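You operate a simulated robot arm through the tools that you are given. There is no shell and no other tool. Be economical: measure what you need, move in short steps, check, and stop when the job is done.

You are at the controls of a simulated two-armed robot. One attempt, no reset.

## Task
Fetch the steel block and set it on the top of the dry box. Then take the black terminal cover and leave it on the grey laptop adapter. Then take the pouch cell on the top of the grey bench and put it away on the left shelf of the grey bench. Keep to this order. Set down upright: steel block.

Only the result counts: the job must be done as asked and must still hold three seconds after the hand-in. Knocking over, shifting, dropping, spilling or breaking anything else fails it. Lids that push on must go on centred and level and be pressed home; caps that screw on are set level and turned clockwise until they are tight.

## Robot
Two 6-joint arms with three-finger grippers on one trunk, on a base that drives. Base frame: it is fixed to the floor where the robot stands at the start and does not move with it; the origin is under the middle of the robot, x ahead of it, y to its left, z up; the surface under the hand at the start is at about z = 78. Lengths are in cm, angles in degrees, forces in N, time in s.
The left shoulder is at the start at [4, 14.7, 134.2], the right one opposite. With the tool pointing down near the work surface each hand reaches from about 30 to 52 cm from the robot's upright axis, wherever it stands, measured 20 degrees to its own side. Places, roughly: left shelf of the grey bench (52x25 cm) [86, 96, 128]; pouch cell [100, 125, 75]; top of the dry box [60, -130, 140]. Payload 2.69 kg a hand.
The TCP of each hand is the grasp point between the finger pads, 2.9 cm short of the fingertips. In the tool frame z runs along the fingers and y along their closing line. The gripper opens to 12 cm. The gripper's body begins 7.8 cm behind the TCP.
Orientation is told as [roll, pitch, yaw] about the base's x, y, z axes, in that order, counted from this pose: with the fingers straight down and closing along the base's y, the tool's x points along the base's -x, its y along +y and its z along -z.

## Interface
- The arms move only by the tool nudge_tool. It takes "left_plan", "right_plan" or both (then of equal length, played together; a hand with none holds still); each is a list of rows, each a list of 7 numbers: the shift along the tool's x, y, z in mm, then the turn, a rotation vector about the tool's x, y, z in degrees, then the gripper command, from -1 (fully open) to 1 (shut), values between in proportion. In form: [[dx, dy, dz, ax, ay, az, gripper], ...]. A call has 1 to 20 rows; each row shifts and turns the commanded pose from where the row before left it, along the tool's axes as they then stand. Each row takes 0.2 s and may step no farther than 5 cm and 8.6 degrees from the row before; otherwise, or with a gripper value out of range, the whole call is refused. Where a pose cannot be reached the arm comes as near as it can. A force on the tool above 40 N (or 10 N above the force at the start of the call, whichever is more), or a blocked arm, ends the call early, and 0.2 s more pass. Each finger halts on what it meets, pressing with about 33 N; the grip force reading is that of the motor and also rises with nothing between the fingers. The clock runs only during rows and for 0.2 s after the last one: add rows that do not move to give the fingers time. The reply holds the time, the measured pose of the TCP, the force on the tool along the base axes, the opening and the grip force, in the units named above and with some noise, with the torque about the TCP (base axes, N m) and any sound that the robot's microphone picked up, and new pictures: "views" is both (left out), scene, wrist or none (wrist: the cameras of the hands that moved).
- Cameras (640 x 400 px; columns grow to the right, rows downward): "scene" is now at [9.7, -1.09, 155.16]; the picture's right is [-0.12, -0.99, -0.00], its down [-0.75, 0.09, -0.66] and it looks along [0.65, -0.08, -0.76] (base axes); focal length 256 px, centre (320, 200). "left" rides on the left gripper at [6.3, 0, -10.4] in its tool frame; the picture's right is [-0.01, 1.00, 0.00], its down [-0.83, 0.00, -0.56] and it looks along [-0.56, 0.00, 0.83] (tool axes); focal length 275 px, centre (320, 200). "right" rides on the right gripper at [6.3, 0, -10.4] in its tool frame; the picture's right is [0.00, 1.00, 0.00], its down [-0.83, 0.00, -0.56] and it looks along [-0.56, 0.00, 0.83] (tool axes); focal length 275 px, centre (320, 200). There is no depth. A picture from a camera that has moved, and an enlarged one, comes with that camera's place and axes in the base frame and with its lens.
- lift_body(by): slides the trunk up (or, below 0, down) by that many cm; the arms and the scene camera ride with it, the base frame stays. It gives what a move gives, with no picture.
- steer(legs): drives the robot by 1 to 6 legs, each [ahead, turn to the left] in cm and degrees, along the robot's own axes; the way and the turn of a leg run together, so that a leg with both is an arc; at most 150 cm and 180 degrees a leg. The arms and the cameras ride along, it lands a little off, and it stops where it bumps. It gives what a move gives, and a new picture of the scene camera.
- pan_tilt(pan, tilt): turns the head with the scene camera to pan (to the left, within 86 degrees either way) and tilt (down, from -29 to 69), counted from straight ahead of the robot. It gives what a move gives, and a new picture of the scene camera.
- inspect(camera, box): a new picture of the part [left, top, right, bottom] of that camera's present view, enlarged. No time passes.
- hand_in(): hands the job in; it is judged then, once.

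Work in short steps. Places have to be worked out from the pictures, the camera data and where the tool is seen: move nearer, look again, correct. Check each grasp and each placing, and mend what went wrong. You have 165 turns and 260 pictures in all, those below and enlarged ones among them. Open the grippers and draw the arms clear of the work before you hand the job in, unless the task says otherwise; then end with one line.

The tools are called after "Call:" as a command line: name --argument value ..., lists and objects as JSON in quotes. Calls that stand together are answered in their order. nudge_tool: Moves the arms, as the interface text tells. Its arguments: {"type":"object","properties":{"left_plan":{"type":"array","items":{"type":"array","items":{"type":"number"}}},"right_plan":{"type":"array","items":{"type":"array","items":{"type":"number"}}},"views":{"type":"string","enum":["both","scene","wrist","none"]}},"required":[]} The other tools are called the same way: lift_body (by) slides the trunk up or down; steer (legs) drives the base; pan_tilt (pan, tilt) turns the head that bears the scene camera; inspect (camera, box) takes an enlarged picture of a part of a camera's view; hand_in () hands the job in.

At the start:

```text
time: 0.0
left_tcp_pos: [53.58, 8.18, 111.03]
left_ee_rot: [-0.1, 0.1, -0.1]
left_ft_force: [-0.2, 0.6, -0.3]
left_moment: [0.0, 0.02, 0.0]
left_gripper_width: 11.98
left_grip_force: 0.1
right_tcp_pos: [44.2, -34.02, 97.86]
right_ee_rot: [0.0, 0.1, 0.0]
right_ft_force: [0.2, -0.6, 0.8]
right_moment: [-0.01, 0.03, -0.01]
right_gripper_width: 11.98
right_grip_force: 0.0
trunk travel left (down, up): [-46.8, 2.9]
robot x, y, heading: [0.15, 0.58, 0.1]
head pan, tilt: [-6.6, 49.0]
```

scene: 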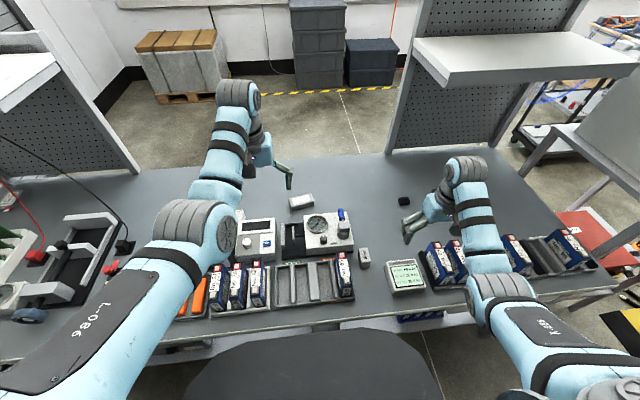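
right: 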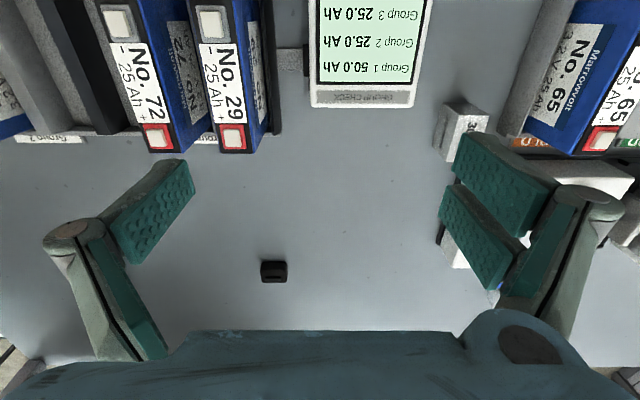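
left: 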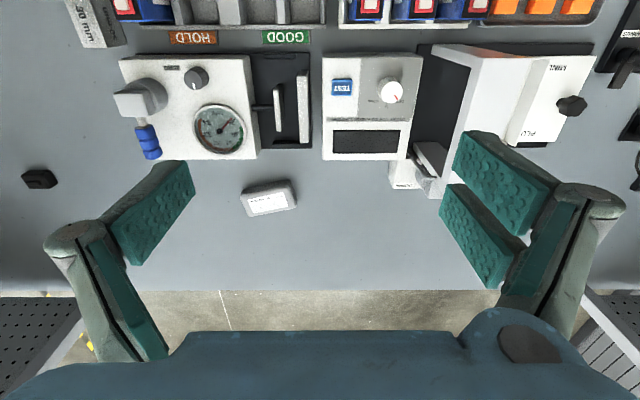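

I'll look closely at the bench to identify the steel block, the cover and the adapter.

Call:
inspect --camera "scene" --box '[260, 160, 460, 300]'

Call:
inspect --camera "right" --box '[220, 60, 540, 300]'

Call:
pan_tilt --pan -70 --tilt 20

Call:
pan_tilt --pan 50 --tilt 25

```text
2.86 times, centred on (360, 230) of scene
camera zoom: at [9.7, -1.09, 155.16], right [-0.12, -0.99, 0.0], down [-0.75, 0.09, -0.66], along [0.65, -0.08, -0.76], focal length 731 px, centre (206, 114)
```

zoom: 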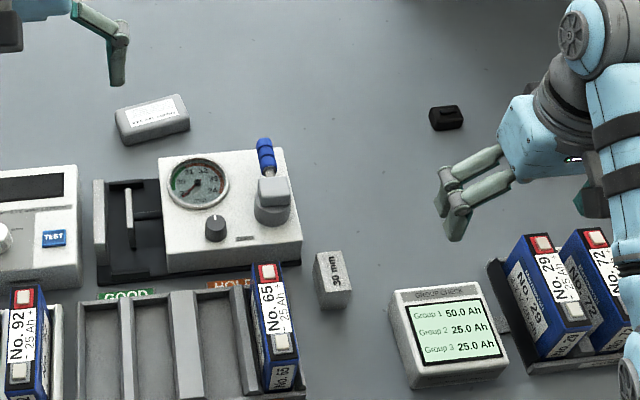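

```text
1.67 times, centred on (380, 180) of right
camera zoom: at [38.01, -34.17, 108.37], right [0.0, 1.0, 0.0], down [0.83, 0.0, 0.56], along [0.56, 0.0, -0.83], focal length 459 px, centre (220, 233)
```

zoom: 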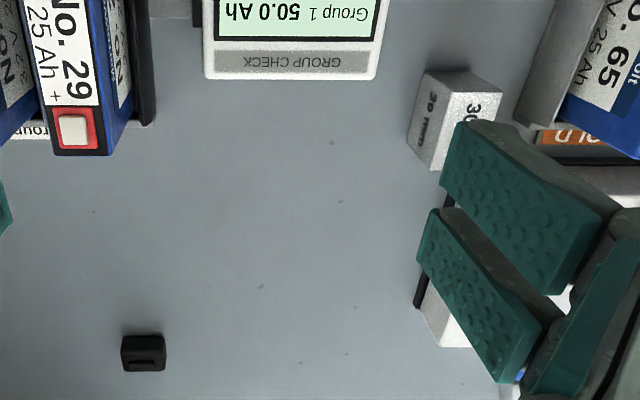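

```text
time: 1.3
left_tcp_pos: [53.67, 8.16, 110.97]
left_ee_rot: [0.0, 0.1, -0.1]
left_ft_force: [1.0, -0.7, -1.0]
left_moment: [-0.01, -0.01, 0.06]
left_gripper_width: 12.01
left_grip_force: 0.0
right_tcp_pos: [44.15, -34.18, 97.9]
right_ee_rot: [0.0, 0.0, 0.0]
right_ft_force: [-0.3, -1.2, 0.4]
right_moment: [0.04, 0.02, 0.01]
right_gripper_width: 12.02
right_grip_force: 0.0
trunk travel left (down, up): [-46.8, 2.9]
robot x, y, heading: [0.01, 0.1, 0.1]
head pan, tilt: [-70.0, 20.0]
camera scene: at [5.15, -8.94, 159.58], right [-0.94, -0.34, 0.0], down [-0.12, 0.32, -0.94], along [0.32, -0.88, -0.34], focal length 256 px, centre (320, 200)
```

scene: 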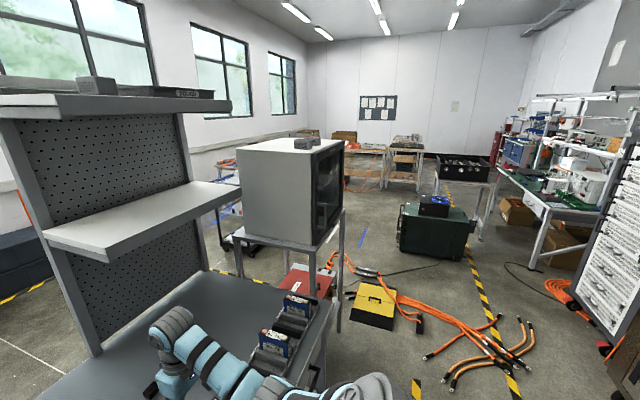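

```text
time: 3.3
left_tcp_pos: [53.52, 8.27, 111.02]
left_ee_rot: [0.0, 0.0, 0.0]
left_ft_force: [-0.3, -0.5, 0.1]
left_moment: [0.0, 0.0, 0.0]
left_gripper_width: 12.0
left_grip_force: 0.1
right_tcp_pos: [44.18, -34.19, 97.78]
right_ee_rot: [0.0, 0.0, -0.1]
right_ft_force: [0.5, -0.6, 0.0]
right_moment: [-0.02, -0.04, 0.0]
right_gripper_width: 12.01
right_grip_force: 0.0
trunk travel left (down, up): [-46.8, 2.9]
robot x, y, heading: [-0.11, 0.38, 0.0]
head pan, tilt: [50.0, 25.0]
camera scene: at [7.89, 6.86, 158.78], right [0.77, -0.64, 0.0], down [-0.27, -0.32, -0.91], along [0.58, 0.69, -0.42], focal length 256 px, centre (320, 200)
```

scene: 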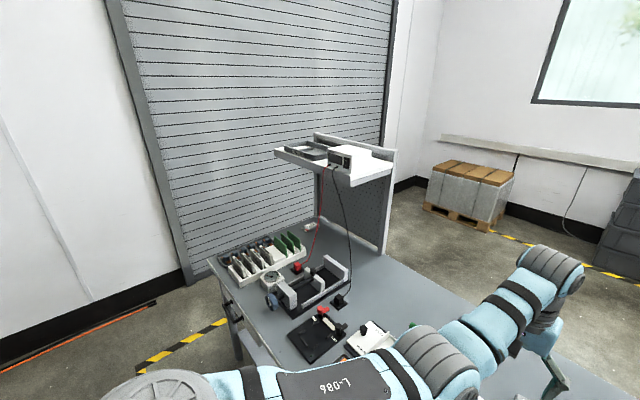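

Next, close-ups of the pouch cell and the left shelf.

Call:
inspect --camera "scene" --box '[260, 110, 420, 240]'

Call:
pan_tilt --pan -70 --tilt 30

Call:
inspect --camera "scene" --box '[220, 60, 380, 180]'

```text
3.08 times, centred on (340, 175) of scene
camera zoom: at [7.89, 6.86, 158.78], right [0.77, -0.64, 0.0], down [-0.27, -0.32, -0.91], along [0.58, 0.69, -0.42], focal length 788 px, centre (258, 277)
```

zoom: 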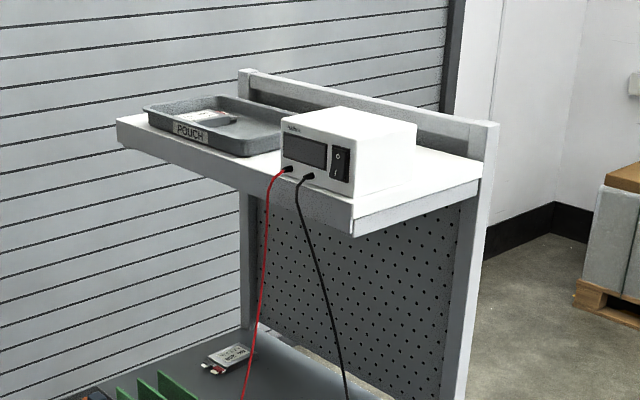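

```text
time: 5.3
left_tcp_pos: [53.59, 8.14, 111.06]
left_ee_rot: [0.1, 0.0, 0.0]
left_ft_force: [-1.1, 0.8, 0.8]
left_moment: [-0.04, 0.02, 0.0]
left_gripper_width: 12.0
left_grip_force: 0.1
right_tcp_pos: [44.17, -34.2, 98.01]
right_ee_rot: [0.1, -0.1, 0.0]
right_ft_force: [0.3, 0.2, -0.2]
right_moment: [0.04, 0.02, 0.02]
right_gripper_width: 12.01
right_grip_force: 0.0
trunk travel left (down, up): [-46.8, 2.9]
robot x, y, heading: [0.01, -0.3, -0.0]
head pan, tilt: [-70.0, 30.0]
camera scene: at [5.06, -8.69, 157.98], right [-0.94, -0.34, 0.0], down [-0.17, 0.47, -0.87], along [0.3, -0.81, -0.5], focal length 256 px, centre (320, 200)
```

scene: 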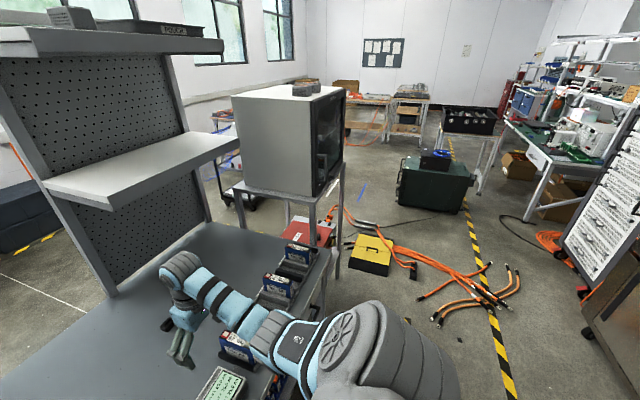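

```text
3.33 times, centred on (300, 120) of scene
camera zoom: at [5.06, -8.69, 157.98], right [-0.94, -0.34, 0.0], down [-0.17, 0.47, -0.87], along [0.3, -0.81, -0.5], focal length 853 px, centre (387, 467)
```

zoom: 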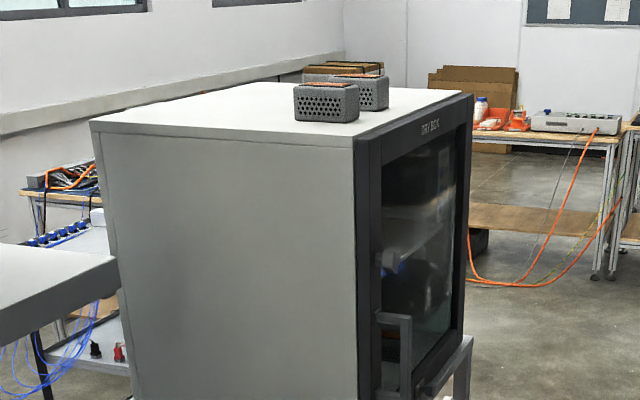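

The steel block ("30 mm") sits near [48, -20], the cover near [70, -41] and the adapter near [75, -2]. I'll bring the right hand over the block.

Call:
nudge_tool --right_plan '[[0, 45, 0, 0, 0, 0, -1], [0, 45, 0, 0, 0, 0, -1], [0, 50, 0, 0, 0, 0, -1], [0, 0, 0, 0, 0, 0, -1]]' --views "wrist"

Call:
inspect --camera "right" --box '[230, 60, 430, 185]'

```text
time: 6.3
left_tcp_pos: [53.56, 8.19, 110.99]
left_ee_rot: [0.0, 0.0, 0.0]
left_ft_force: [-0.4, -0.3, -0.2]
left_moment: [0.01, 0.01, 0.0]
left_gripper_width: 12.01
left_grip_force: 0.0
right_tcp_pos: [45.02, -20.37, 96.75]
right_ee_rot: [-0.1, 0.1, 0.0]
right_ft_force: [-0.2, 0.2, 0.3]
right_moment: [0.04, -0.02, 0.0]
right_gripper_width: 11.98
right_grip_force: 0.0
right hand out of reach, approached as far as the arm can: row 1, 2
trunk travel left (down, up): [-46.8, 2.9]
robot x, y, heading: [0.2, 0.01, -0.3]
head pan, tilt: [-70.0, 30.0]
camera right: at [38.86, -20.31, 107.12], right [0.0, 1.0, 0.0], down [0.83, 0.0, 0.56], along [0.56, 0.0, -0.83], focal length 275 px, centre (320, 200)
```

right: 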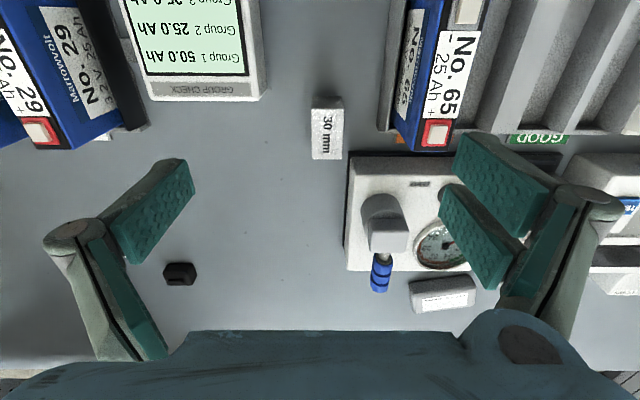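

```text
3.20 times, centred on (330, 122) of right
camera zoom: at [38.86, -20.31, 107.12], right [0.0, 1.0, 0.0], down [0.83, 0.0, 0.56], along [0.56, 0.0, -0.83], focal length 881 px, centre (288, 448)
```

zoom: 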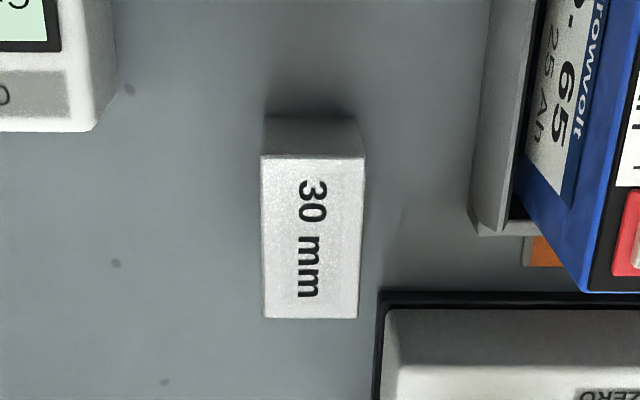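

The block's top face is about 3 cm wide in y and 5 cm long in x, with its centre near [48.3, -19.6]. I'll half close the gripper, align over it and go down partway.

Call:
nudge_tool --right_plan '[[-30, 7, 0, 0, 0, 0, 0], [0, 0, 40, 0, 0, 0, 0], [0, 0, 40, 0, 0, 0, 0], [0, 0, 0, 0, 0, 0, 0]]' --views "wrist"

```text
time: 7.3
left_tcp_pos: [53.5, 8.33, 110.97]
left_ee_rot: [0.0, -0.1, 0.0]
left_ft_force: [0.8, -1.1, -0.4]
left_moment: [-0.01, -0.04, 0.0]
left_gripper_width: 11.99
left_grip_force: 0.0
right_tcp_pos: [48.02, -19.62, 88.74]
right_ee_rot: [0.0, 0.0, -0.1]
right_ft_force: [0.0, 0.5, -0.3]
right_moment: [-0.02, -0.01, 0.01]
right_gripper_width: 6.01
right_grip_force: 0.1
trunk travel left (down, up): [-46.8, 2.9]
robot x, y, heading: [0.1, 0.04, 0.1]
head pan, tilt: [-70.0, 30.0]
camera right: at [41.82, -19.63, 99.23], right [0.0, 1.0, 0.0], down [0.83, 0.0, 0.56], along [0.56, 0.0, -0.83], focal length 275 px, centre (320, 200)
```

right: 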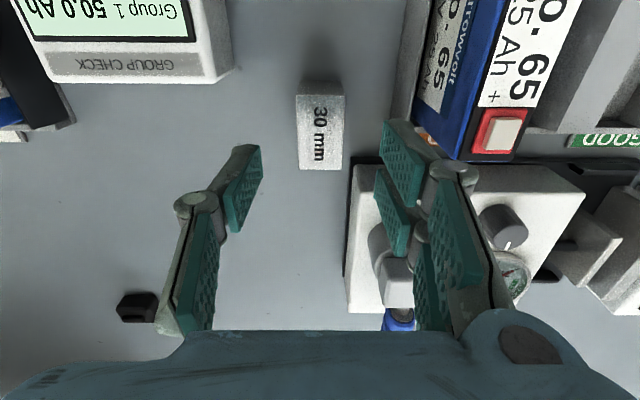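

The block's top is at about z 81 and the surface at about 75.7, with the block centred between the fingers. I'll narrow the gripper a little, descend to about 79.8 and close.

Call:
nudge_tool --right_plan '[[-4, 0, 0, 0, 0, 0, 0.12], [0, 0, 30, 0, 0, 0, 0.12], [0, 0, 30, 0, 0, 0, 0.12], [0, 0, 28, 0, 0, 0, 0.12], [0, 0, 0, 0, 0, 0, 0.12]]' --views "wrist"

```text
time: 8.5
left_tcp_pos: [53.59, 8.22, 111.07]
left_ee_rot: [-0.1, 0.0, -0.1]
left_ft_force: [-0.4, -0.1, 0.8]
left_moment: [-0.01, 0.0, 0.03]
left_gripper_width: 11.97
left_grip_force: 0.1
right_tcp_pos: [47.33, -19.85, 80.85]
right_ee_rot: [0.0, -0.1, 0.0]
right_ft_force: [0.7, 0.2, 0.0]
right_moment: [0.0, 0.02, -0.07]
right_gripper_width: 5.28
right_grip_force: 0.1
right hand out of reach, approached as far as the arm can: row 4
trunk travel left (down, up): [-46.8, 2.9]
robot x, y, heading: [0.13, 0.39, 0.1]
head pan, tilt: [-70.0, 30.0]
camera right: at [41.16, -19.73, 91.25], right [0.0, 1.0, 0.0], down [0.83, 0.0, 0.56], along [0.56, 0.0, -0.83], focal length 275 px, centre (320, 200)
```

right: 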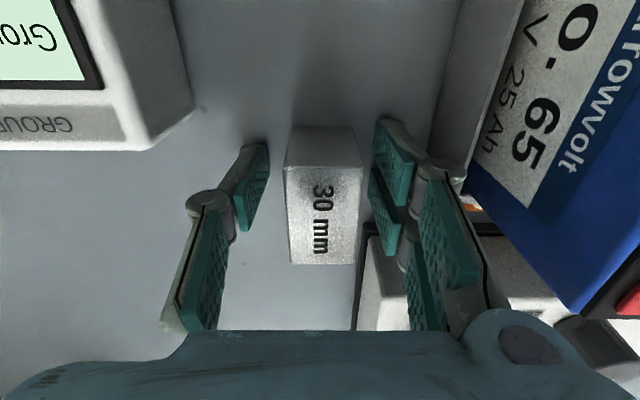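

The arm is at its reach limit at z 80.85, so I'll lower the trunk a bit to get the pads further down on the block.

Call:
lift_body --by -1.4

Call:
nudge_tool --right_plan '[[-6, 0, 0, 0, 0, 0, 0.12], [0, 0, 0, 0, 0, 0, 0.7], [0, 0, 0, 0, 0, 0, 0.7], [0, 0, 0, 0, 0, 0, 0.7]]' --views "wrist"

```text
time: 8.9
left_tcp_pos: [53.26, 8.34, 110.81]
left_ee_rot: [0.0, -0.2, 0.0]
left_ft_force: [-0.1, -0.6, -0.2]
left_moment: [-0.02, -0.04, -0.02]
left_gripper_width: 12.01
left_grip_force: 0.1
right_tcp_pos: [47.25, -19.52, 80.89]
right_ee_rot: [-0.1, -0.3, 0.0]
right_ft_force: [-4.1, 3.0, 14.6]
right_moment: [0.17, -0.02, 0.14]
right_gripper_width: 2.98
right_grip_force: 14.7
trunk travel left (down, up): [-46.4, 3.3]
robot x, y, heading: [0.25, 0.16, -0.2]
head pan, tilt: [-70.0, 30.0]
stopped: the force on the tool passed its limit at 47 N (the readings are from after the stop); the commanded pose is now the measured one
```

```text
time: 9.9
left_tcp_pos: [53.57, 8.17, 110.56]
left_ee_rot: [0.0, 0.1, -0.2]
left_ft_force: [-0.4, -0.9, 0.5]
left_moment: [-0.01, -0.01, 0.02]
left_gripper_width: 12.02
left_grip_force: 0.0
right_tcp_pos: [47.56, -19.93, 80.91]
right_ee_rot: [0.0, 0.0, 0.0]
right_ft_force: [-0.9, 0.4, 0.2]
right_moment: [0.0, 0.0, -0.01]
right_gripper_width: 2.98
right_grip_force: 33.0
right hand out of reach, approached as far as the arm can: row 1
trunk travel left (down, up): [-46.4, 3.3]
robot x, y, heading: [-0.43, -0.02, -0.2]
head pan, tilt: [-70.0, 30.0]
camera right: at [41.47, -19.75, 91.27], right [0.0, 1.0, 0.0], down [0.83, 0.0, 0.56], along [0.56, 0.0, -0.83], focal length 275 px, centre (320, 200)
```

right: 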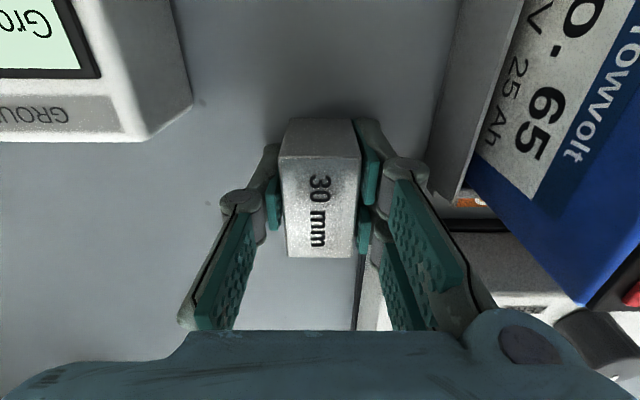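

The block is gripped at 2.98 cm. The tips touched at TCP z 80.9, so the bench surface is at about 78. I'll lift it straight up first, then retract.

Call:
nudge_tool --right_plan '[[0, 0, -30, 0, 0, 0, 0.7], [0, 0, -40, 0, 0, 0, 0.7], [10, 0, -40, 0, 0, 0, 0.7], [15, 0, -40, 0, 0, 0, 0.7], [15, -10, -40, 0, 0, 0, 0.7], [15, -20, -40, 0, 0, 0, 0.7], [15, -20, -40, 0, 0, 0, 0.7], [0, 0, 0, 0, 0, 0, 0.7]]' --views "both"

```text
time: 11.7
left_tcp_pos: [53.63, 8.13, 110.56]
left_ee_rot: [0.0, 0.0, -0.2]
left_ft_force: [-0.5, 0.2, 0.0]
left_moment: [0.0, -0.02, 0.03]
left_gripper_width: 11.98
left_grip_force: 0.1
right_tcp_pos: [48.09, -25.75, 99.48]
right_ee_rot: [0.0, 0.0, 0.0]
right_ft_force: [-0.2, -0.2, -4.8]
right_moment: [0.01, 0.02, -0.01]
right_gripper_width: 2.98
right_grip_force: 33.3
right hand out of reach, approached as far as the arm can: row 5, 6, 7
trunk travel left (down, up): [-46.4, 3.3]
robot x, y, heading: [-0.07, -0.15, 0.1]
head pan, tilt: [-70.0, 30.0]
camera scene: at [5.11, -8.69, 157.58], right [-0.94, -0.34, 0.0], down [-0.17, 0.47, -0.87], along [0.3, -0.81, -0.5], focal length 256 px, centre (320, 200)
camera right: at [42.0, -25.66, 109.83], right [0.0, 1.0, 0.0], down [0.83, 0.0, 0.56], along [0.56, 0.0, -0.83], focal length 275 px, centre (320, 200)
```

scene: 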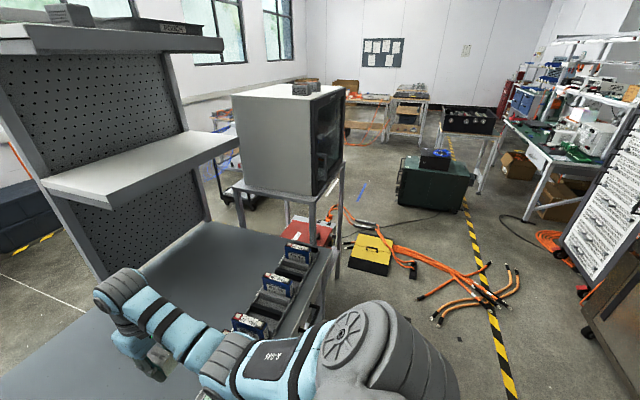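
right: 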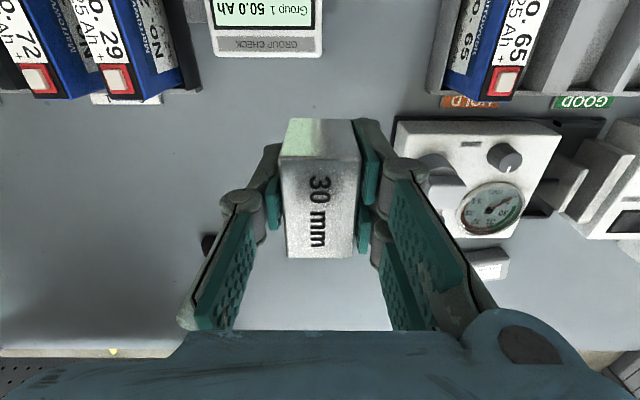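

The arm stalled on the retracting path. I'll test whether going up and outward works better.

Call:
nudge_tool --right_plan '[[0, -40, 0, 0, 0, 0, 0.7], [0, -40, -20, 0, 0, 0, 0.7], [-10, -10, -40, 0, 0, 0, 0.7], [-10, 0, -40, 0, 0, 0, 0.7], [-10, 0, -40, 0, 0, 0, 0.7], [0, 0, 0, 0, 0, 0, 0.7]]' --views "none"

Call:
lift_body --by 3.3

```text
time: 13.1
left_tcp_pos: [53.67, 8.04, 110.54]
left_ee_rot: [0.1, 0.0, -0.1]
left_ft_force: [-0.3, 0.7, 0.2]
left_moment: [0.0, 0.01, -0.01]
left_gripper_width: 12.02
left_grip_force: 0.0
right_tcp_pos: [53.56, -35.38, 112.49]
right_ee_rot: [0.1, 0.0, 0.0]
right_ft_force: [-0.8, -0.8, -4.7]
right_moment: [0.01, 0.05, 0.01]
right_gripper_width: 2.98
right_grip_force: 33.3
right hand out of reach, approached as far as the arm can: row 3, 4
trunk travel left (down, up): [-46.4, 3.3]
robot x, y, heading: [0.11, 0.05, 0.1]
head pan, tilt: [-70.0, 30.0]
```

```text
time: 13.9
left_tcp_pos: [53.67, 8.21, 113.78]
left_ee_rot: [0.0, 0.1, -0.2]
left_ft_force: [-0.5, -0.5, 0.8]
left_moment: [-0.01, 0.01, 0.04]
left_gripper_width: 12.0
left_grip_force: 0.0
right_tcp_pos: [53.48, -35.27, 115.6]
right_ee_rot: [0.1, 0.0, 0.1]
right_ft_force: [-0.5, 0.0, -6.2]
right_moment: [0.01, 0.01, 0.01]
right_gripper_width: 2.97
right_grip_force: 32.6
trunk travel left (down, up): [-49.7, 0.0]
robot x, y, heading: [-0.4, 0.02, 0.1]
head pan, tilt: [-70.0, 30.0]
```

Going outward lets the hand rise. I'll keep testing upward and outward with the tool pointing down.

Call:
nudge_tool --right_plan '[[-40, -16, -20, 0, 0, 0, 0.7], [-20, -8, -40, 0, 0, 0, 0.7], [-10, -4, -40, 0, 0, 0, 0.7], [-10, -4, -40, 0, 0, 0, 0.7], [-10, -4, -40, 0, 0, 0, 0.7], [0, 0, -40, 0, 0, 0, 0.7], [0, 0, -40, 0, 0, 0, 0.7], [0, 0, 0, 0, 0, 0, 0.7]]' --views "none"

```text
time: 15.7
left_tcp_pos: [53.66, 8.1, 113.73]
left_ee_rot: [0.0, 0.2, -0.2]
left_ft_force: [-0.1, 0.1, 0.1]
left_moment: [0.0, -0.03, -0.02]
left_gripper_width: 11.99
left_grip_force: 0.0
right_tcp_pos: [51.53, -34.54, 135.66]
right_ee_rot: [0.0, -0.2, 0.1]
right_ft_force: [-0.4, 0.1, -4.7]
right_moment: [0.02, 0.04, 0.0]
right_gripper_width: 2.96
right_grip_force: 33.0
right hand out of reach, approached as far as the arm can: row 1, 2, 3, 4, 5, 6, 7
trunk travel left (down, up): [-49.7, 0.0]
robot x, y, heading: [-0.11, 0.18, 0.1]
head pan, tilt: [-70.0, 30.0]
```

It reached z 135.7. Now I'll go up while pulling in slightly.

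Call:
nudge_tool --right_plan '[[30, 10, -30, 0, 0, 0, 0.7], [30, 10, -40, 0, 0, 0, 0.7], [20, 5, -40, 0, 0, 0, 0.7], [20, 0, -40, 0, 0, 0, 0.7], [0, 0, 0, 0, 0, 0, 0.7]]' --views "scene"

```text
refused: row 2 steps farther than a row can; nothing moved
```

Call:
nudge_tool --right_plan '[[30, 10, -30, 0, 0, 0, 0.7], [30, 10, -35, 0, 0, 0, 0.7], [20, 5, -40, 0, 0, 0, 0.7], [20, 0, -40, 0, 0, 0, 0.7], [0, 0, 0, 0, 0, 0, 0.7]]' --views "scene"

```text
time: 16.9
left_tcp_pos: [53.68, 8.16, 113.8]
left_ee_rot: [0.1, 0.0, 0.0]
left_ft_force: [0.4, -0.1, -0.1]
left_moment: [0.0, -0.02, -0.05]
left_gripper_width: 12.02
left_grip_force: 0.1
right_tcp_pos: [50.93, -34.46, 136.51]
right_ee_rot: [0.0, -0.1, 0.0]
right_ft_force: [-0.5, -0.4, -4.9]
right_moment: [-0.01, -0.02, 0.0]
right_gripper_width: 2.99
right_grip_force: 33.1
right hand out of reach, approached as far as the arm can: row 1, 2, 3, 4
trunk travel left (down, up): [-49.7, 0.0]
robot x, y, heading: [0.27, -0.51, 0.2]
head pan, tilt: [-70.0, 30.0]
camera scene: at [5.12, -8.75, 160.76], right [-0.94, -0.34, 0.0], down [-0.17, 0.47, -0.87], along [0.3, -0.81, -0.5], focal length 256 px, centre (320, 200)
```

scene: 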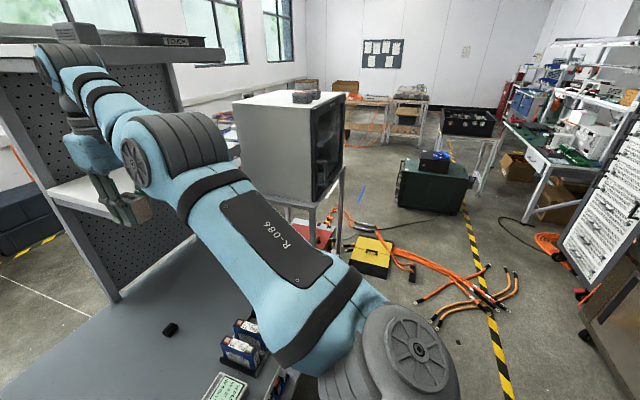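

I'll pull the hand in horizontally to see how high it can go at a shorter radius.

Call:
nudge_tool --right_plan '[[40, 0, 0, 0, 0, 0, 0.7], [40, 0, 0, 0, 0, 0, 0.7], [30, 0, 0, 0, 0, 0, 0.7], [0, 0, 0, 0, 0, 0, 0.7]]' --views "none"

```text
time: 17.9
left_tcp_pos: [53.59, 8.27, 113.74]
left_ee_rot: [0.1, 0.1, -0.1]
left_ft_force: [0.4, -0.7, 0.3]
left_moment: [0.01, -0.03, 0.03]
left_gripper_width: 11.97
left_grip_force: 0.1
right_tcp_pos: [51.11, -34.41, 136.41]
right_ee_rot: [0.1, 0.0, 0.0]
right_ft_force: [0.2, 0.1, -4.6]
right_moment: [0.01, 0.03, 0.0]
right_gripper_width: 2.98
right_grip_force: 32.9
right hand out of reach, approached as far as the arm can: row 1, 2, 3
trunk travel left (down, up): [-49.7, 0.0]
robot x, y, heading: [-0.07, 0.03, 0.0]
head pan, tilt: [-70.0, 30.0]
```

To understand the limit, I'll step down a little and then inward.

Call:
nudge_tool --right_plan '[[0, 0, 30, 0, 0, 0, 0.7], [0, 0, 0, 0, 0, 0, 0.7]]' --views "none"

Call:
nudge_tool --right_plan '[[20, 0, 0, 0, 0, 0, 0.7], [0, 0, 0, 0, 0, 0, 0.7]]' --views "none"

```text
time: 18.5
left_tcp_pos: [53.67, 8.1, 113.66]
left_ee_rot: [0.1, 0.1, -0.2]
left_ft_force: [-0.2, -0.1, 0.0]
left_moment: [0.0, 0.02, -0.02]
left_gripper_width: 12.01
left_grip_force: 0.0
right_tcp_pos: [52.25, -34.81, 133.88]
right_ee_rot: [0.1, 0.2, 0.0]
right_ft_force: [0.9, 0.3, -5.8]
right_moment: [0.01, 0.01, -0.02]
right_gripper_width: 2.97
right_grip_force: 33.0
right hand out of reach, approached as far as the arm can: row 1
trunk travel left (down, up): [-49.7, 0.0]
robot x, y, heading: [0.06, -0.11, 0.1]
head pan, tilt: [-70.0, 30.0]
```

```text
time: 19.1
left_tcp_pos: [53.82, 8.15, 113.76]
left_ee_rot: [-0.2, 0.1, 0.0]
left_ft_force: [-0.9, -0.5, 0.0]
left_moment: [-0.01, -0.03, 0.0]
left_gripper_width: 12.01
left_grip_force: 0.1
right_tcp_pos: [51.91, -34.88, 134.24]
right_ee_rot: [0.1, 0.1, -0.1]
right_ft_force: [-0.2, 0.2, -5.6]
right_moment: [0.0, 0.03, 0.0]
right_gripper_width: 3.0
right_grip_force: 33.1
right hand out of reach, approached as far as the arm can: row 1
trunk travel left (down, up): [-49.7, 0.0]
robot x, y, heading: [-0.09, -0.16, -0.2]
head pan, tilt: [-70.0, 30.0]
```

Next test: pure outward motion, then pure upward motion.

Call:
nudge_tool --right_plan '[[-20, -8, 0, 0, 0, 0, 0.7], [0, 0, 0, 0, 0, 0, 0.7]]' --views "none"

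Call:
nudge_tool --right_plan '[[0, 0, -20, 0, 0, 0, 0.7], [0, 0, 0, 0, 0, 0, 0.7]]' --views "none"

```text
time: 19.7
left_tcp_pos: [53.65, 8.21, 113.82]
left_ee_rot: [0.0, 0.0, -0.1]
left_ft_force: [0.6, 0.1, -0.6]
left_moment: [0.02, 0.03, 0.0]
left_gripper_width: 11.99
left_grip_force: 0.0
right_tcp_pos: [52.25, -35.18, 133.95]
right_ee_rot: [-0.1, -0.1, 0.0]
right_ft_force: [0.5, 0.4, -5.3]
right_moment: [0.05, 0.03, -0.01]
right_gripper_width: 2.97
right_grip_force: 33.0
right hand out of reach, approached as far as the arm can: row 1
trunk travel left (down, up): [-49.7, 0.0]
robot x, y, heading: [-0.27, -0.04, -0.0]
head pan, tilt: [-70.0, 30.0]
```

```text
time: 20.3
left_tcp_pos: [53.66, 8.13, 113.68]
left_ee_rot: [0.0, 0.0, -0.1]
left_ft_force: [-0.6, -0.2, 0.3]
left_moment: [0.02, -0.01, -0.03]
left_gripper_width: 12.0
left_grip_force: 0.1
right_tcp_pos: [51.42, -35.05, 135.42]
right_ee_rot: [0.0, -0.2, 0.0]
right_ft_force: [0.9, 0.3, -5.0]
right_moment: [-0.01, 0.03, -0.02]
right_gripper_width: 2.99
right_grip_force: 33.1
right hand out of reach, approached as far as the arm can: row 1
trunk travel left (down, up): [-49.7, 0.0]
robot x, y, heading: [0.07, -0.44, -0.2]
head pan, tilt: [-70.0, 30.0]
```

The hand appears to slide on a spherical limit. I'll follow that surface upward in small inward and upward rows.

Call:
nudge_tool --right_plan '[[10, 4, -20, 0, 0, 0, 0.7], [10, 4, -20, 0, 0, 0, 0.7], [12, 4, -20, 0, 0, 0, 0.7], [12, 4, -20, 0, 0, 0, 0.7], [0, 0, 0, 0, 0, 0, 0.7]]' --views "scene"

```text
time: 21.5
left_tcp_pos: [53.78, 8.2, 113.7]
left_ee_rot: [0.1, 0.0, 0.0]
left_ft_force: [-0.1, 0.3, 0.0]
left_moment: [0.02, 0.03, 0.01]
left_gripper_width: 12.02
left_grip_force: 0.0
right_tcp_pos: [51.07, -34.72, 136.46]
right_ee_rot: [0.0, 0.1, 0.0]
right_ft_force: [0.0, -0.9, -5.0]
right_moment: [0.02, 0.0, -0.03]
right_gripper_width: 2.98
right_grip_force: 33.3
right hand out of reach, approached as far as the arm can: row 1, 2, 3, 4
trunk travel left (down, up): [-49.7, 0.0]
robot x, y, heading: [-0.23, 0.01, 0.0]
head pan, tilt: [-70.0, 30.0]
camera scene: at [5.12, -8.75, 160.76], right [-0.94, -0.34, 0.0], down [-0.17, 0.47, -0.87], along [0.3, -0.81, -0.5], focal length 256 px, centre (320, 200)
```

scene: 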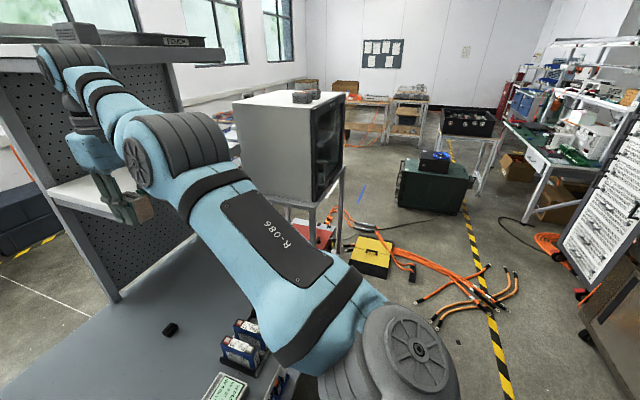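

With the tool pointing down, the reach tops out near z 137. I need about 143 for the dry box, so I'll regrasp the block with the hand tilted about 48° forward. First I'll lower the trunk and pan the head back to watch the bench.

Call:
lift_body --by -20

Call:
pan_tilt --pan -20 --tilt 45

```text
time: 23.7
left_tcp_pos: [53.57, 8.19, 93.75]
left_ee_rot: [0.1, 0.1, -0.1]
left_ft_force: [-0.5, 0.6, -0.5]
left_moment: [0.0, 0.03, 0.01]
left_gripper_width: 11.99
left_grip_force: 0.0
right_tcp_pos: [50.97, -34.77, 116.56]
right_ee_rot: [0.0, 0.1, 0.0]
right_ft_force: [0.5, 0.0, -5.3]
right_moment: [0.03, 0.04, -0.01]
right_gripper_width: 2.96
right_grip_force: 33.0
trunk travel left (down, up): [-29.7, 20.0]
robot x, y, heading: [-0.21, -0.03, 0.1]
head pan, tilt: [-70.0, 30.0]
```

```text
time: 24.8
left_tcp_pos: [53.58, 8.16, 93.72]
left_ee_rot: [-0.1, 0.0, 0.0]
left_ft_force: [0.3, -0.2, 0.0]
left_moment: [-0.02, 0.01, 0.01]
left_gripper_width: 12.0
left_grip_force: 0.2
right_tcp_pos: [50.9, -34.58, 116.59]
right_ee_rot: [0.0, 0.1, 0.0]
right_ft_force: [0.6, -0.3, -5.2]
right_moment: [-0.05, 0.05, 0.01]
right_gripper_width: 2.97
right_grip_force: 33.0
trunk travel left (down, up): [-29.7, 20.0]
robot x, y, heading: [0.5, -0.46, 0.4]
head pan, tilt: [-20.0, 45.0]
camera scene: at [9.69, -3.04, 138.52], right [-0.34, -0.94, 0.0], down [-0.66, 0.24, -0.71], along [0.66, -0.24, -0.71], focal length 256 px, centre (320, 200)
```

scene: 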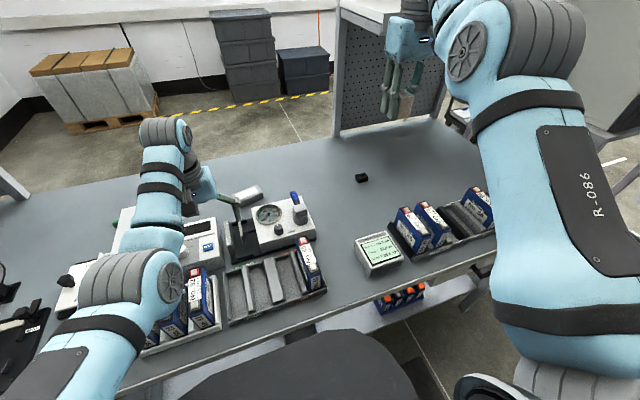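

Clear open bench lies around [53, -28]. I'll lower the block there.

Call:
nudge_tool --right_plan '[[0, 10, 40, 0, 0, 0, 0.7], [0, 15, 40, 0, 0, 0, 0.7], [-5, 15, 45, 0, 0, 0, 0.7], [-5, 15, 45, 0, 0, 0, 0.7], [-5, 10, 45, 0, 0, 0, 0.7], [-5, 0, 45, 0, 0, 0, 0.7], [0, 0, 45, 0, 0, 0, 0.7], [0, 0, 25, 0, 0, 0, 0.7], [0, 0, 0, 0, 0, 0, 0.7]]' --views "wrist"

```text
time: 26.8
left_tcp_pos: [53.67, 8.32, 93.65]
left_ee_rot: [0.0, 0.0, 0.0]
left_ft_force: [-0.7, -1.1, 0.1]
left_moment: [0.05, -0.04, 0.01]
left_gripper_width: 11.97
left_grip_force: 0.0
right_tcp_pos: [56.02, -28.83, 84.93]
right_ee_rot: [-0.1, 0.0, 0.0]
right_ft_force: [-0.1, -0.5, -5.1]
right_moment: [0.01, 0.05, 0.01]
right_gripper_width: 2.96
right_grip_force: 33.1
right hand out of reach, approached as far as the arm can: row 1, 2, 3, 4, 6, 7, 8
trunk travel left (down, up): [-29.7, 20.0]
robot x, y, heading: [0.0, -0.28, -0.0]
head pan, tilt: [-20.0, 45.0]
camera right: at [49.91, -28.76, 95.28], right [0.0, 1.0, 0.0], down [0.83, 0.0, 0.56], along [0.56, 0.0, -0.83], focal length 275 px, centre (320, 200)
```

right: 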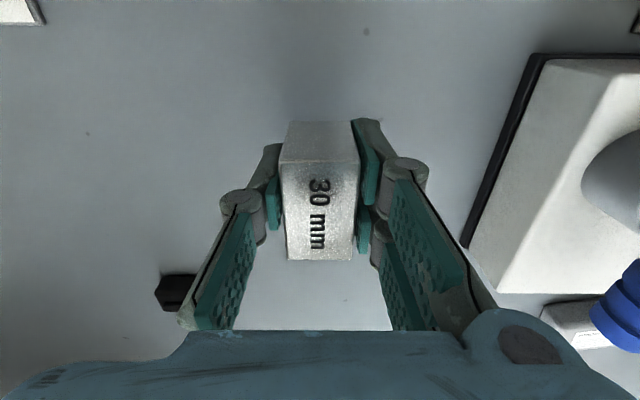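

That's a clear area. I'll pull in slightly and lower to contact.

Call:
nudge_tool --right_plan '[[20, 0, 0, 0, 0, 0, 0.7], [10, 0, 20, 0, 0, 0, 0.7], [0, 0, 10, 0, 0, 0, 0.7], [0, 0, 7, 0, 0, 0, 0.7], [0, 0, 3, 0, 0, 0, 0.7], [0, 0, 0, 0, 0, 0, 0.7]]' --views "wrist"

```text
time: 28.2
left_tcp_pos: [53.76, 8.24, 93.73]
left_ee_rot: [0.0, 0.0, 0.0]
left_ft_force: [-0.2, 0.0, 0.3]
left_moment: [0.06, -0.03, -0.04]
left_gripper_width: 12.0
left_grip_force: 0.1
right_tcp_pos: [53.11, -28.78, 80.85]
right_ee_rot: [0.1, -0.1, -0.1]
right_ft_force: [-0.3, -1.2, -0.9]
right_moment: [-0.08, -0.15, 0.0]
right_gripper_width: 2.99
right_grip_force: 33.0
trunk travel left (down, up): [-29.7, 20.0]
robot x, y, heading: [0.03, 0.13, 0.2]
head pan, tilt: [-20.0, 45.0]
camera right: at [46.86, -28.91, 91.3], right [0.0, 1.0, 0.0], down [0.83, 0.0, 0.56], along [0.56, 0.0, -0.83], focal length 275 px, centre (320, 200)
```

right: 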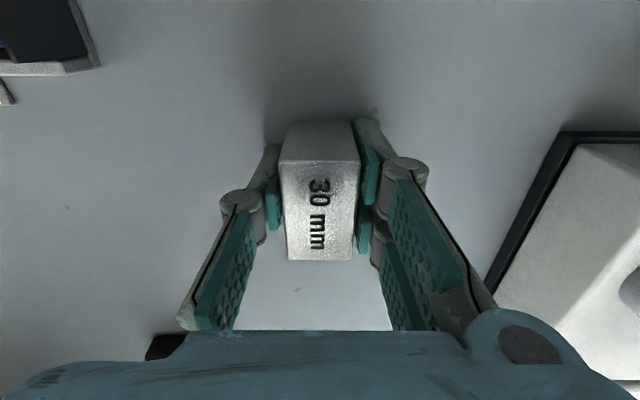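

The block rests on the bench. I'll open around it, rise 4 mm and tilt the hand forward 48° in place.

Call:
nudge_tool --right_plan '[[0, 0, 0, 0, 0, 0, 0.2], [0, 0, 0, 0, 0, 0, 0.2], [0, 0, -5, 0, 0, 0, 0.2], [0, 0, 0, 0, -8, 0, 0.2], [0, 0, 0, 0, -8, 0, 0.2], [0, 0, 0, 0, -8, 0, 0.2], [0, 0, 0, 0, -8, 0, 0.2], [0, 0, 0, 0, -8, 0, 0.2], [0, 0, 0, 0, -8, 0, 0.2], [0, 0, 0, 0, 0, 0, 0.2]]' --views "both"

```text
time: 30.4
left_tcp_pos: [53.52, 8.16, 93.81]
left_ee_rot: [0.1, -0.1, -0.1]
left_ft_force: [-0.4, -1.0, -0.1]
left_moment: [0.01, 0.0, 0.03]
left_gripper_width: 12.04
left_grip_force: 0.0
right_tcp_pos: [52.97, -28.95, 81.43]
right_ee_rot: [0.0, -48.2, 0.0]
right_ft_force: [-2.3, -0.7, 6.4]
right_moment: [0.09, 0.71, 0.07]
right_gripper_width: 4.83
right_grip_force: 0.0
trunk travel left (down, up): [-29.7, 20.0]
robot x, y, heading: [-0.27, -0.07, -0.0]
head pan, tilt: [-20.0, 45.0]
camera scene: at [9.46, -2.92, 138.55], right [-0.34, -0.94, 0.0], down [-0.66, 0.24, -0.71], along [0.66, -0.24, -0.71], focal length 256 px, centre (320, 200)
camera right: at [41.11, -28.84, 83.77], right [0.0, 1.0, 0.0], down [0.14, 0.0, 0.99], along [0.99, 0.0, -0.14], focal length 275 px, centre (320, 200)
```

scene: 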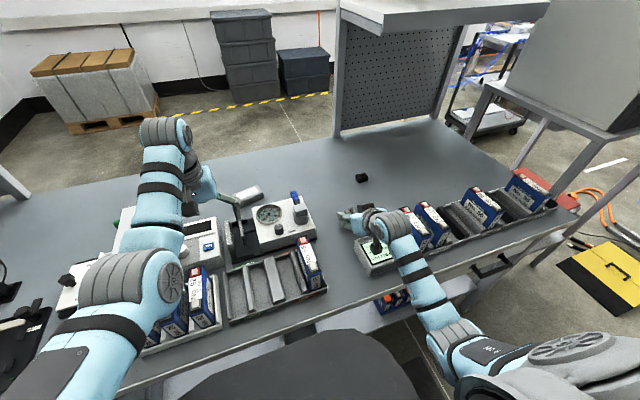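
right: 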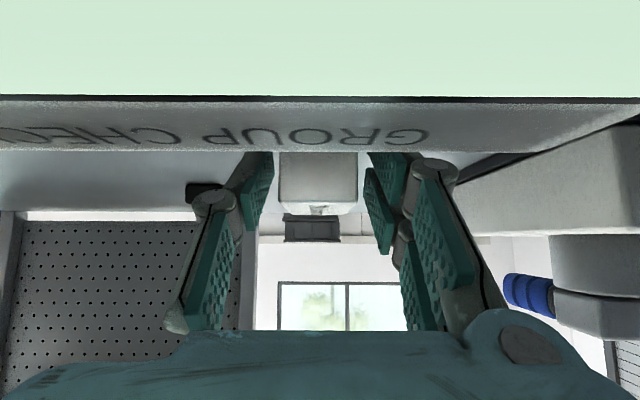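

The reading suggests light contact about 11 cm behind the TCP, on the group-check unit. I'll reduce the tilt to about 32° right away and check the force.

Call:
nudge_tool --right_plan '[[0, 0, 0, 0, 8, 0, 0.2], [0, 0, 0, 0, 8, 0, 0.2], [0, 0, 0, 0, 0, 0, 0.2]]' --views "both"

```text
time: 31.2
left_tcp_pos: [53.51, 8.23, 93.83]
left_ee_rot: [0.1, -0.1, 0.0]
left_ft_force: [-0.2, -0.7, -1.0]
left_moment: [0.0, 0.0, 0.01]
left_gripper_width: 12.0
left_grip_force: 0.0
right_tcp_pos: [52.92, -28.83, 81.51]
right_ee_rot: [0.0, -32.1, -0.1]
right_ft_force: [7.2, -1.6, 10.9]
right_moment: [0.31, -0.26, -0.24]
right_gripper_width: 4.84
right_grip_force: 0.2
trunk travel left (down, up): [-29.7, 20.0]
robot x, y, heading: [-0.19, -0.24, 0.0]
head pan, tilt: [-20.0, 45.0]
camera scene: at [9.56, -2.9, 138.54], right [-0.34, -0.94, 0.0], down [-0.66, 0.24, -0.71], along [0.66, -0.24, -0.71], focal length 256 px, centre (320, 200)
camera right: at [42.27, -28.83, 87.0], right [0.0, 1.0, 0.0], down [0.41, 0.0, 0.91], along [0.91, 0.0, -0.41], focal length 275 px, centre (320, 200)
```

scene: 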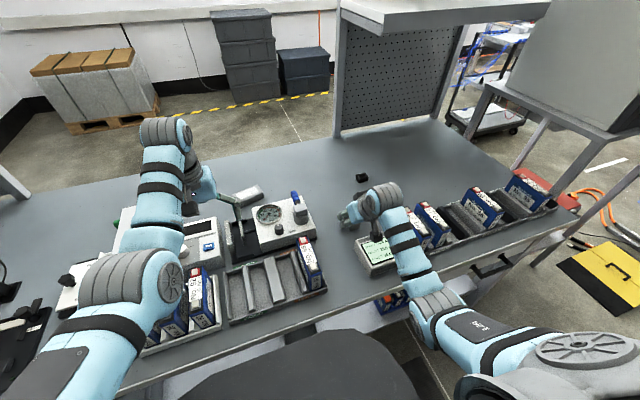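
right: 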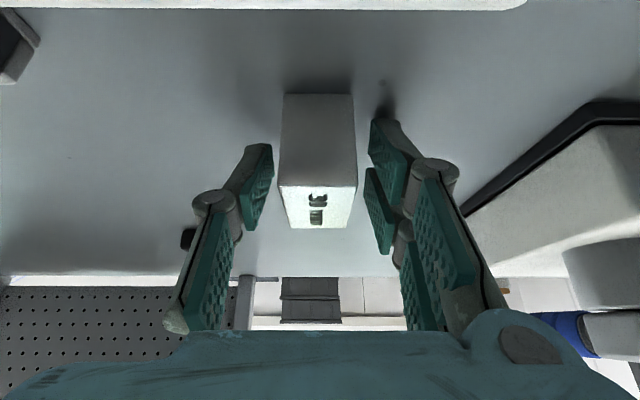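

A small residual force acts near the fingertips. I'll rise 6 mm and see whether it vanishes.

Call:
nudge_tool --right_plan '[[-3.2, 0, -5.1, 0, 0, 0, 0.2], [0, 0, 0, 0, 0, 0, 0.2]]' --views "none"

Call:
inspect --camera "scene" --box '[330, 160, 450, 280]'

```text
time: 31.8
left_tcp_pos: [53.49, 8.1, 93.8]
left_ee_rot: [0.1, 0.0, 0.0]
left_ft_force: [0.5, 0.2, 0.1]
left_moment: [-0.03, -0.02, -0.02]
left_gripper_width: 12.0
left_grip_force: 0.1
right_tcp_pos: [52.94, -28.93, 82.0]
right_ee_rot: [0.0, -32.0, 0.0]
right_ft_force: [0.9, 0.3, 1.1]
right_moment: [-0.01, -0.04, 0.01]
right_gripper_width: 4.78
right_grip_force: 0.1
trunk travel left (down, up): [-29.7, 20.0]
robot x, y, heading: [0.42, 0.05, -0.1]
head pan, tilt: [-20.0, 45.0]
```

```text
3.33 times, centred on (390, 220) of scene
camera zoom: at [9.58, -2.96, 138.53], right [-0.34, -0.94, 0.0], down [-0.66, 0.24, -0.71], along [0.66, -0.24, -0.71], focal length 853 px, centre (87, 133)
```

zoom: 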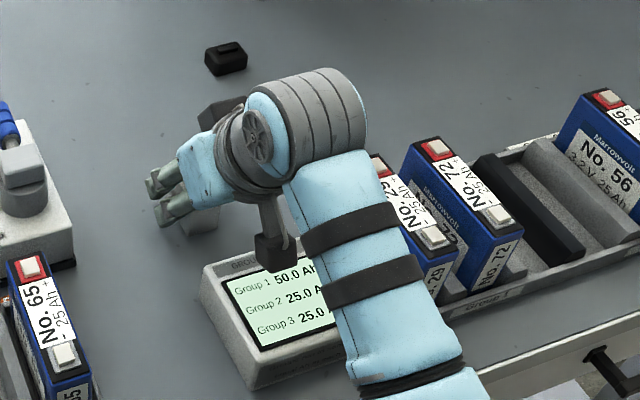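

The force is gone. The camera stalk limits the tilt, so 32° it is. I'll grip the block here (TCP 4.0 cm above the bench) and lift slightly.

Call:
nudge_tool --right_plan '[[0, 0, 0, 0, 0, 0, 0.7], [0, 0, 0, 0, 0, 0, 0.7], [0, 0, 0, 0, 0, 0, 0.7], [-10.6, 0, -17, 0, 0, 0, 0.7], [-15.9, 0, -25, 0, 0, 0, 0.7], [-15.9, 0, -25, 0, 0, 0, 0.7], [0, 0, 0, 0, 0, 0, 0.7]]' --views "both"

```text
time: 33.4
left_tcp_pos: [53.64, 8.12, 93.73]
left_ee_rot: [0.0, 0.0, 0.0]
left_ft_force: [-0.1, 0.4, 0.2]
left_moment: [0.0, 0.01, 0.02]
left_gripper_width: 12.02
left_grip_force: 0.2
right_tcp_pos: [53.3, -28.85, 90.03]
right_ee_rot: [0.0, -32.0, 0.0]
right_ft_force: [-0.1, 0.0, -5.4]
right_moment: [0.0, 0.01, -0.03]
right_gripper_width: 2.97
right_grip_force: 33.2
trunk travel left (down, up): [-29.7, 20.0]
robot x, y, heading: [0.09, -0.05, -0.1]
head pan, tilt: [-20.0, 45.0]
camera scene: at [9.7, -3.04, 138.52], right [-0.34, -0.94, 0.0], down [-0.67, 0.24, -0.71], along [0.66, -0.24, -0.71], focal length 256 px, centre (320, 200)
camera right: at [42.45, -28.83, 95.41], right [0.0, 1.0, 0.0], down [0.41, 0.0, 0.91], along [0.91, 0.0, -0.41], focal length 275 px, centre (320, 200)
```

scene: 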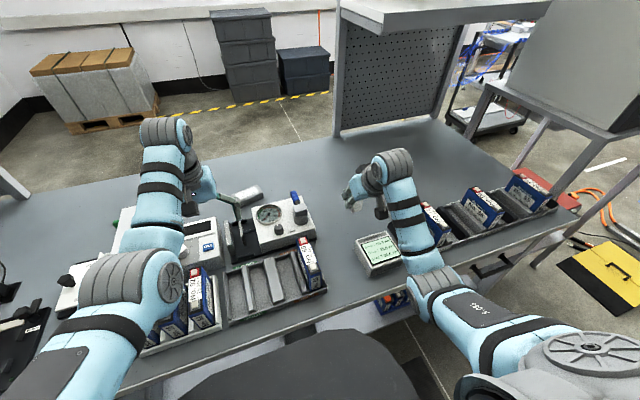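
right: 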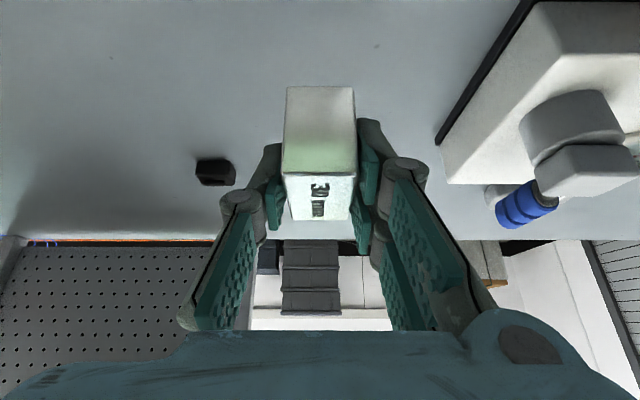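

Block held in the tilted grip. Now I'll raise the trunk fully, back away from the bench, turn right and look.

Call:
lift_body --by 20

Call:
steer --legs '[[-40, 0]]'

Call:
pan_tilt --pan -80 --tilt 25

```text
time: 35.6
left_tcp_pos: [53.65, 8.25, 113.7]
left_ee_rot: [0.0, 0.1, -0.2]
left_ft_force: [0.0, 0.1, -0.2]
left_moment: [-0.01, -0.01, 0.0]
left_gripper_width: 12.01
left_grip_force: 0.1
right_tcp_pos: [53.19, -28.81, 109.85]
right_ee_rot: [-0.1, -32.0, 0.0]
right_ft_force: [-1.0, -0.2, -5.2]
right_moment: [0.0, 0.03, 0.0]
right_gripper_width: 2.97
right_grip_force: 32.9
trunk travel left (down, up): [-49.7, 0.0]
robot x, y, heading: [-0.33, -0.17, -0.0]
head pan, tilt: [-20.0, 45.0]
```

```text
time: 38.1
left_tcp_pos: [13.58, 8.79, 113.56]
left_ee_rot: [-0.1, 0.2, 0.9]
left_ft_force: [0.7, 1.1, -0.9]
left_moment: [0.0, 0.0, -0.01]
left_gripper_width: 12.01
left_grip_force: 0.0
right_tcp_pos: [13.7, -28.37, 109.59]
right_ee_rot: [0.1, -31.9, 0.9]
right_ft_force: [0.6, -0.3, -4.8]
right_moment: [0.02, 0.04, 0.0]
right_gripper_width: 2.97
right_grip_force: 33.3
trunk travel left (down, up): [-49.7, 0.0]
robot x, y, heading: [-40.41, -0.38, 0.8]
head pan, tilt: [-20.0, 45.0]
camera scene: at [-30.03, -3.18, 158.46], right [-0.33, -0.94, 0.0], down [-0.67, 0.23, -0.7], along [0.67, -0.23, -0.71], focal length 256 px, centre (320, 200)
```

scene: 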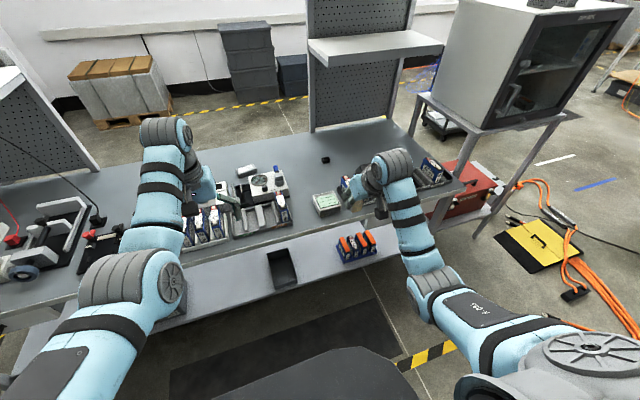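

```text
time: 39.4
left_tcp_pos: [13.43, 8.92, 113.76]
left_ee_rot: [0.0, 0.2, 0.9]
left_ft_force: [1.1, 0.3, -0.5]
left_moment: [-0.02, -0.03, -0.02]
left_gripper_width: 12.0
left_grip_force: 0.1
right_tcp_pos: [13.5, -28.25, 109.89]
right_ee_rot: [-0.1, -32.1, 0.9]
right_ft_force: [0.4, -0.1, -4.9]
right_moment: [-0.06, 0.01, -0.03]
right_gripper_width: 2.96
right_grip_force: 32.8
trunk travel left (down, up): [-49.7, 0.0]
robot x, y, heading: [-40.25, -0.12, 1.2]
head pan, tilt: [-80.0, 25.0]
camera scene: at [-36.31, -9.56, 161.55], right [-0.98, -0.19, 0.0], down [-0.08, 0.42, -0.91], along [0.17, -0.89, -0.42], focal length 256 px, centre (320, 200)
```

scene: 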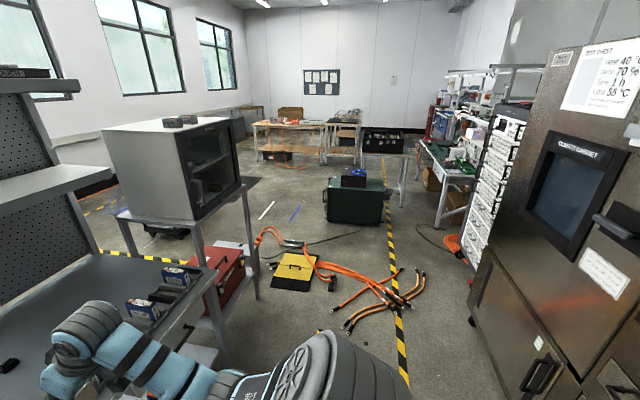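

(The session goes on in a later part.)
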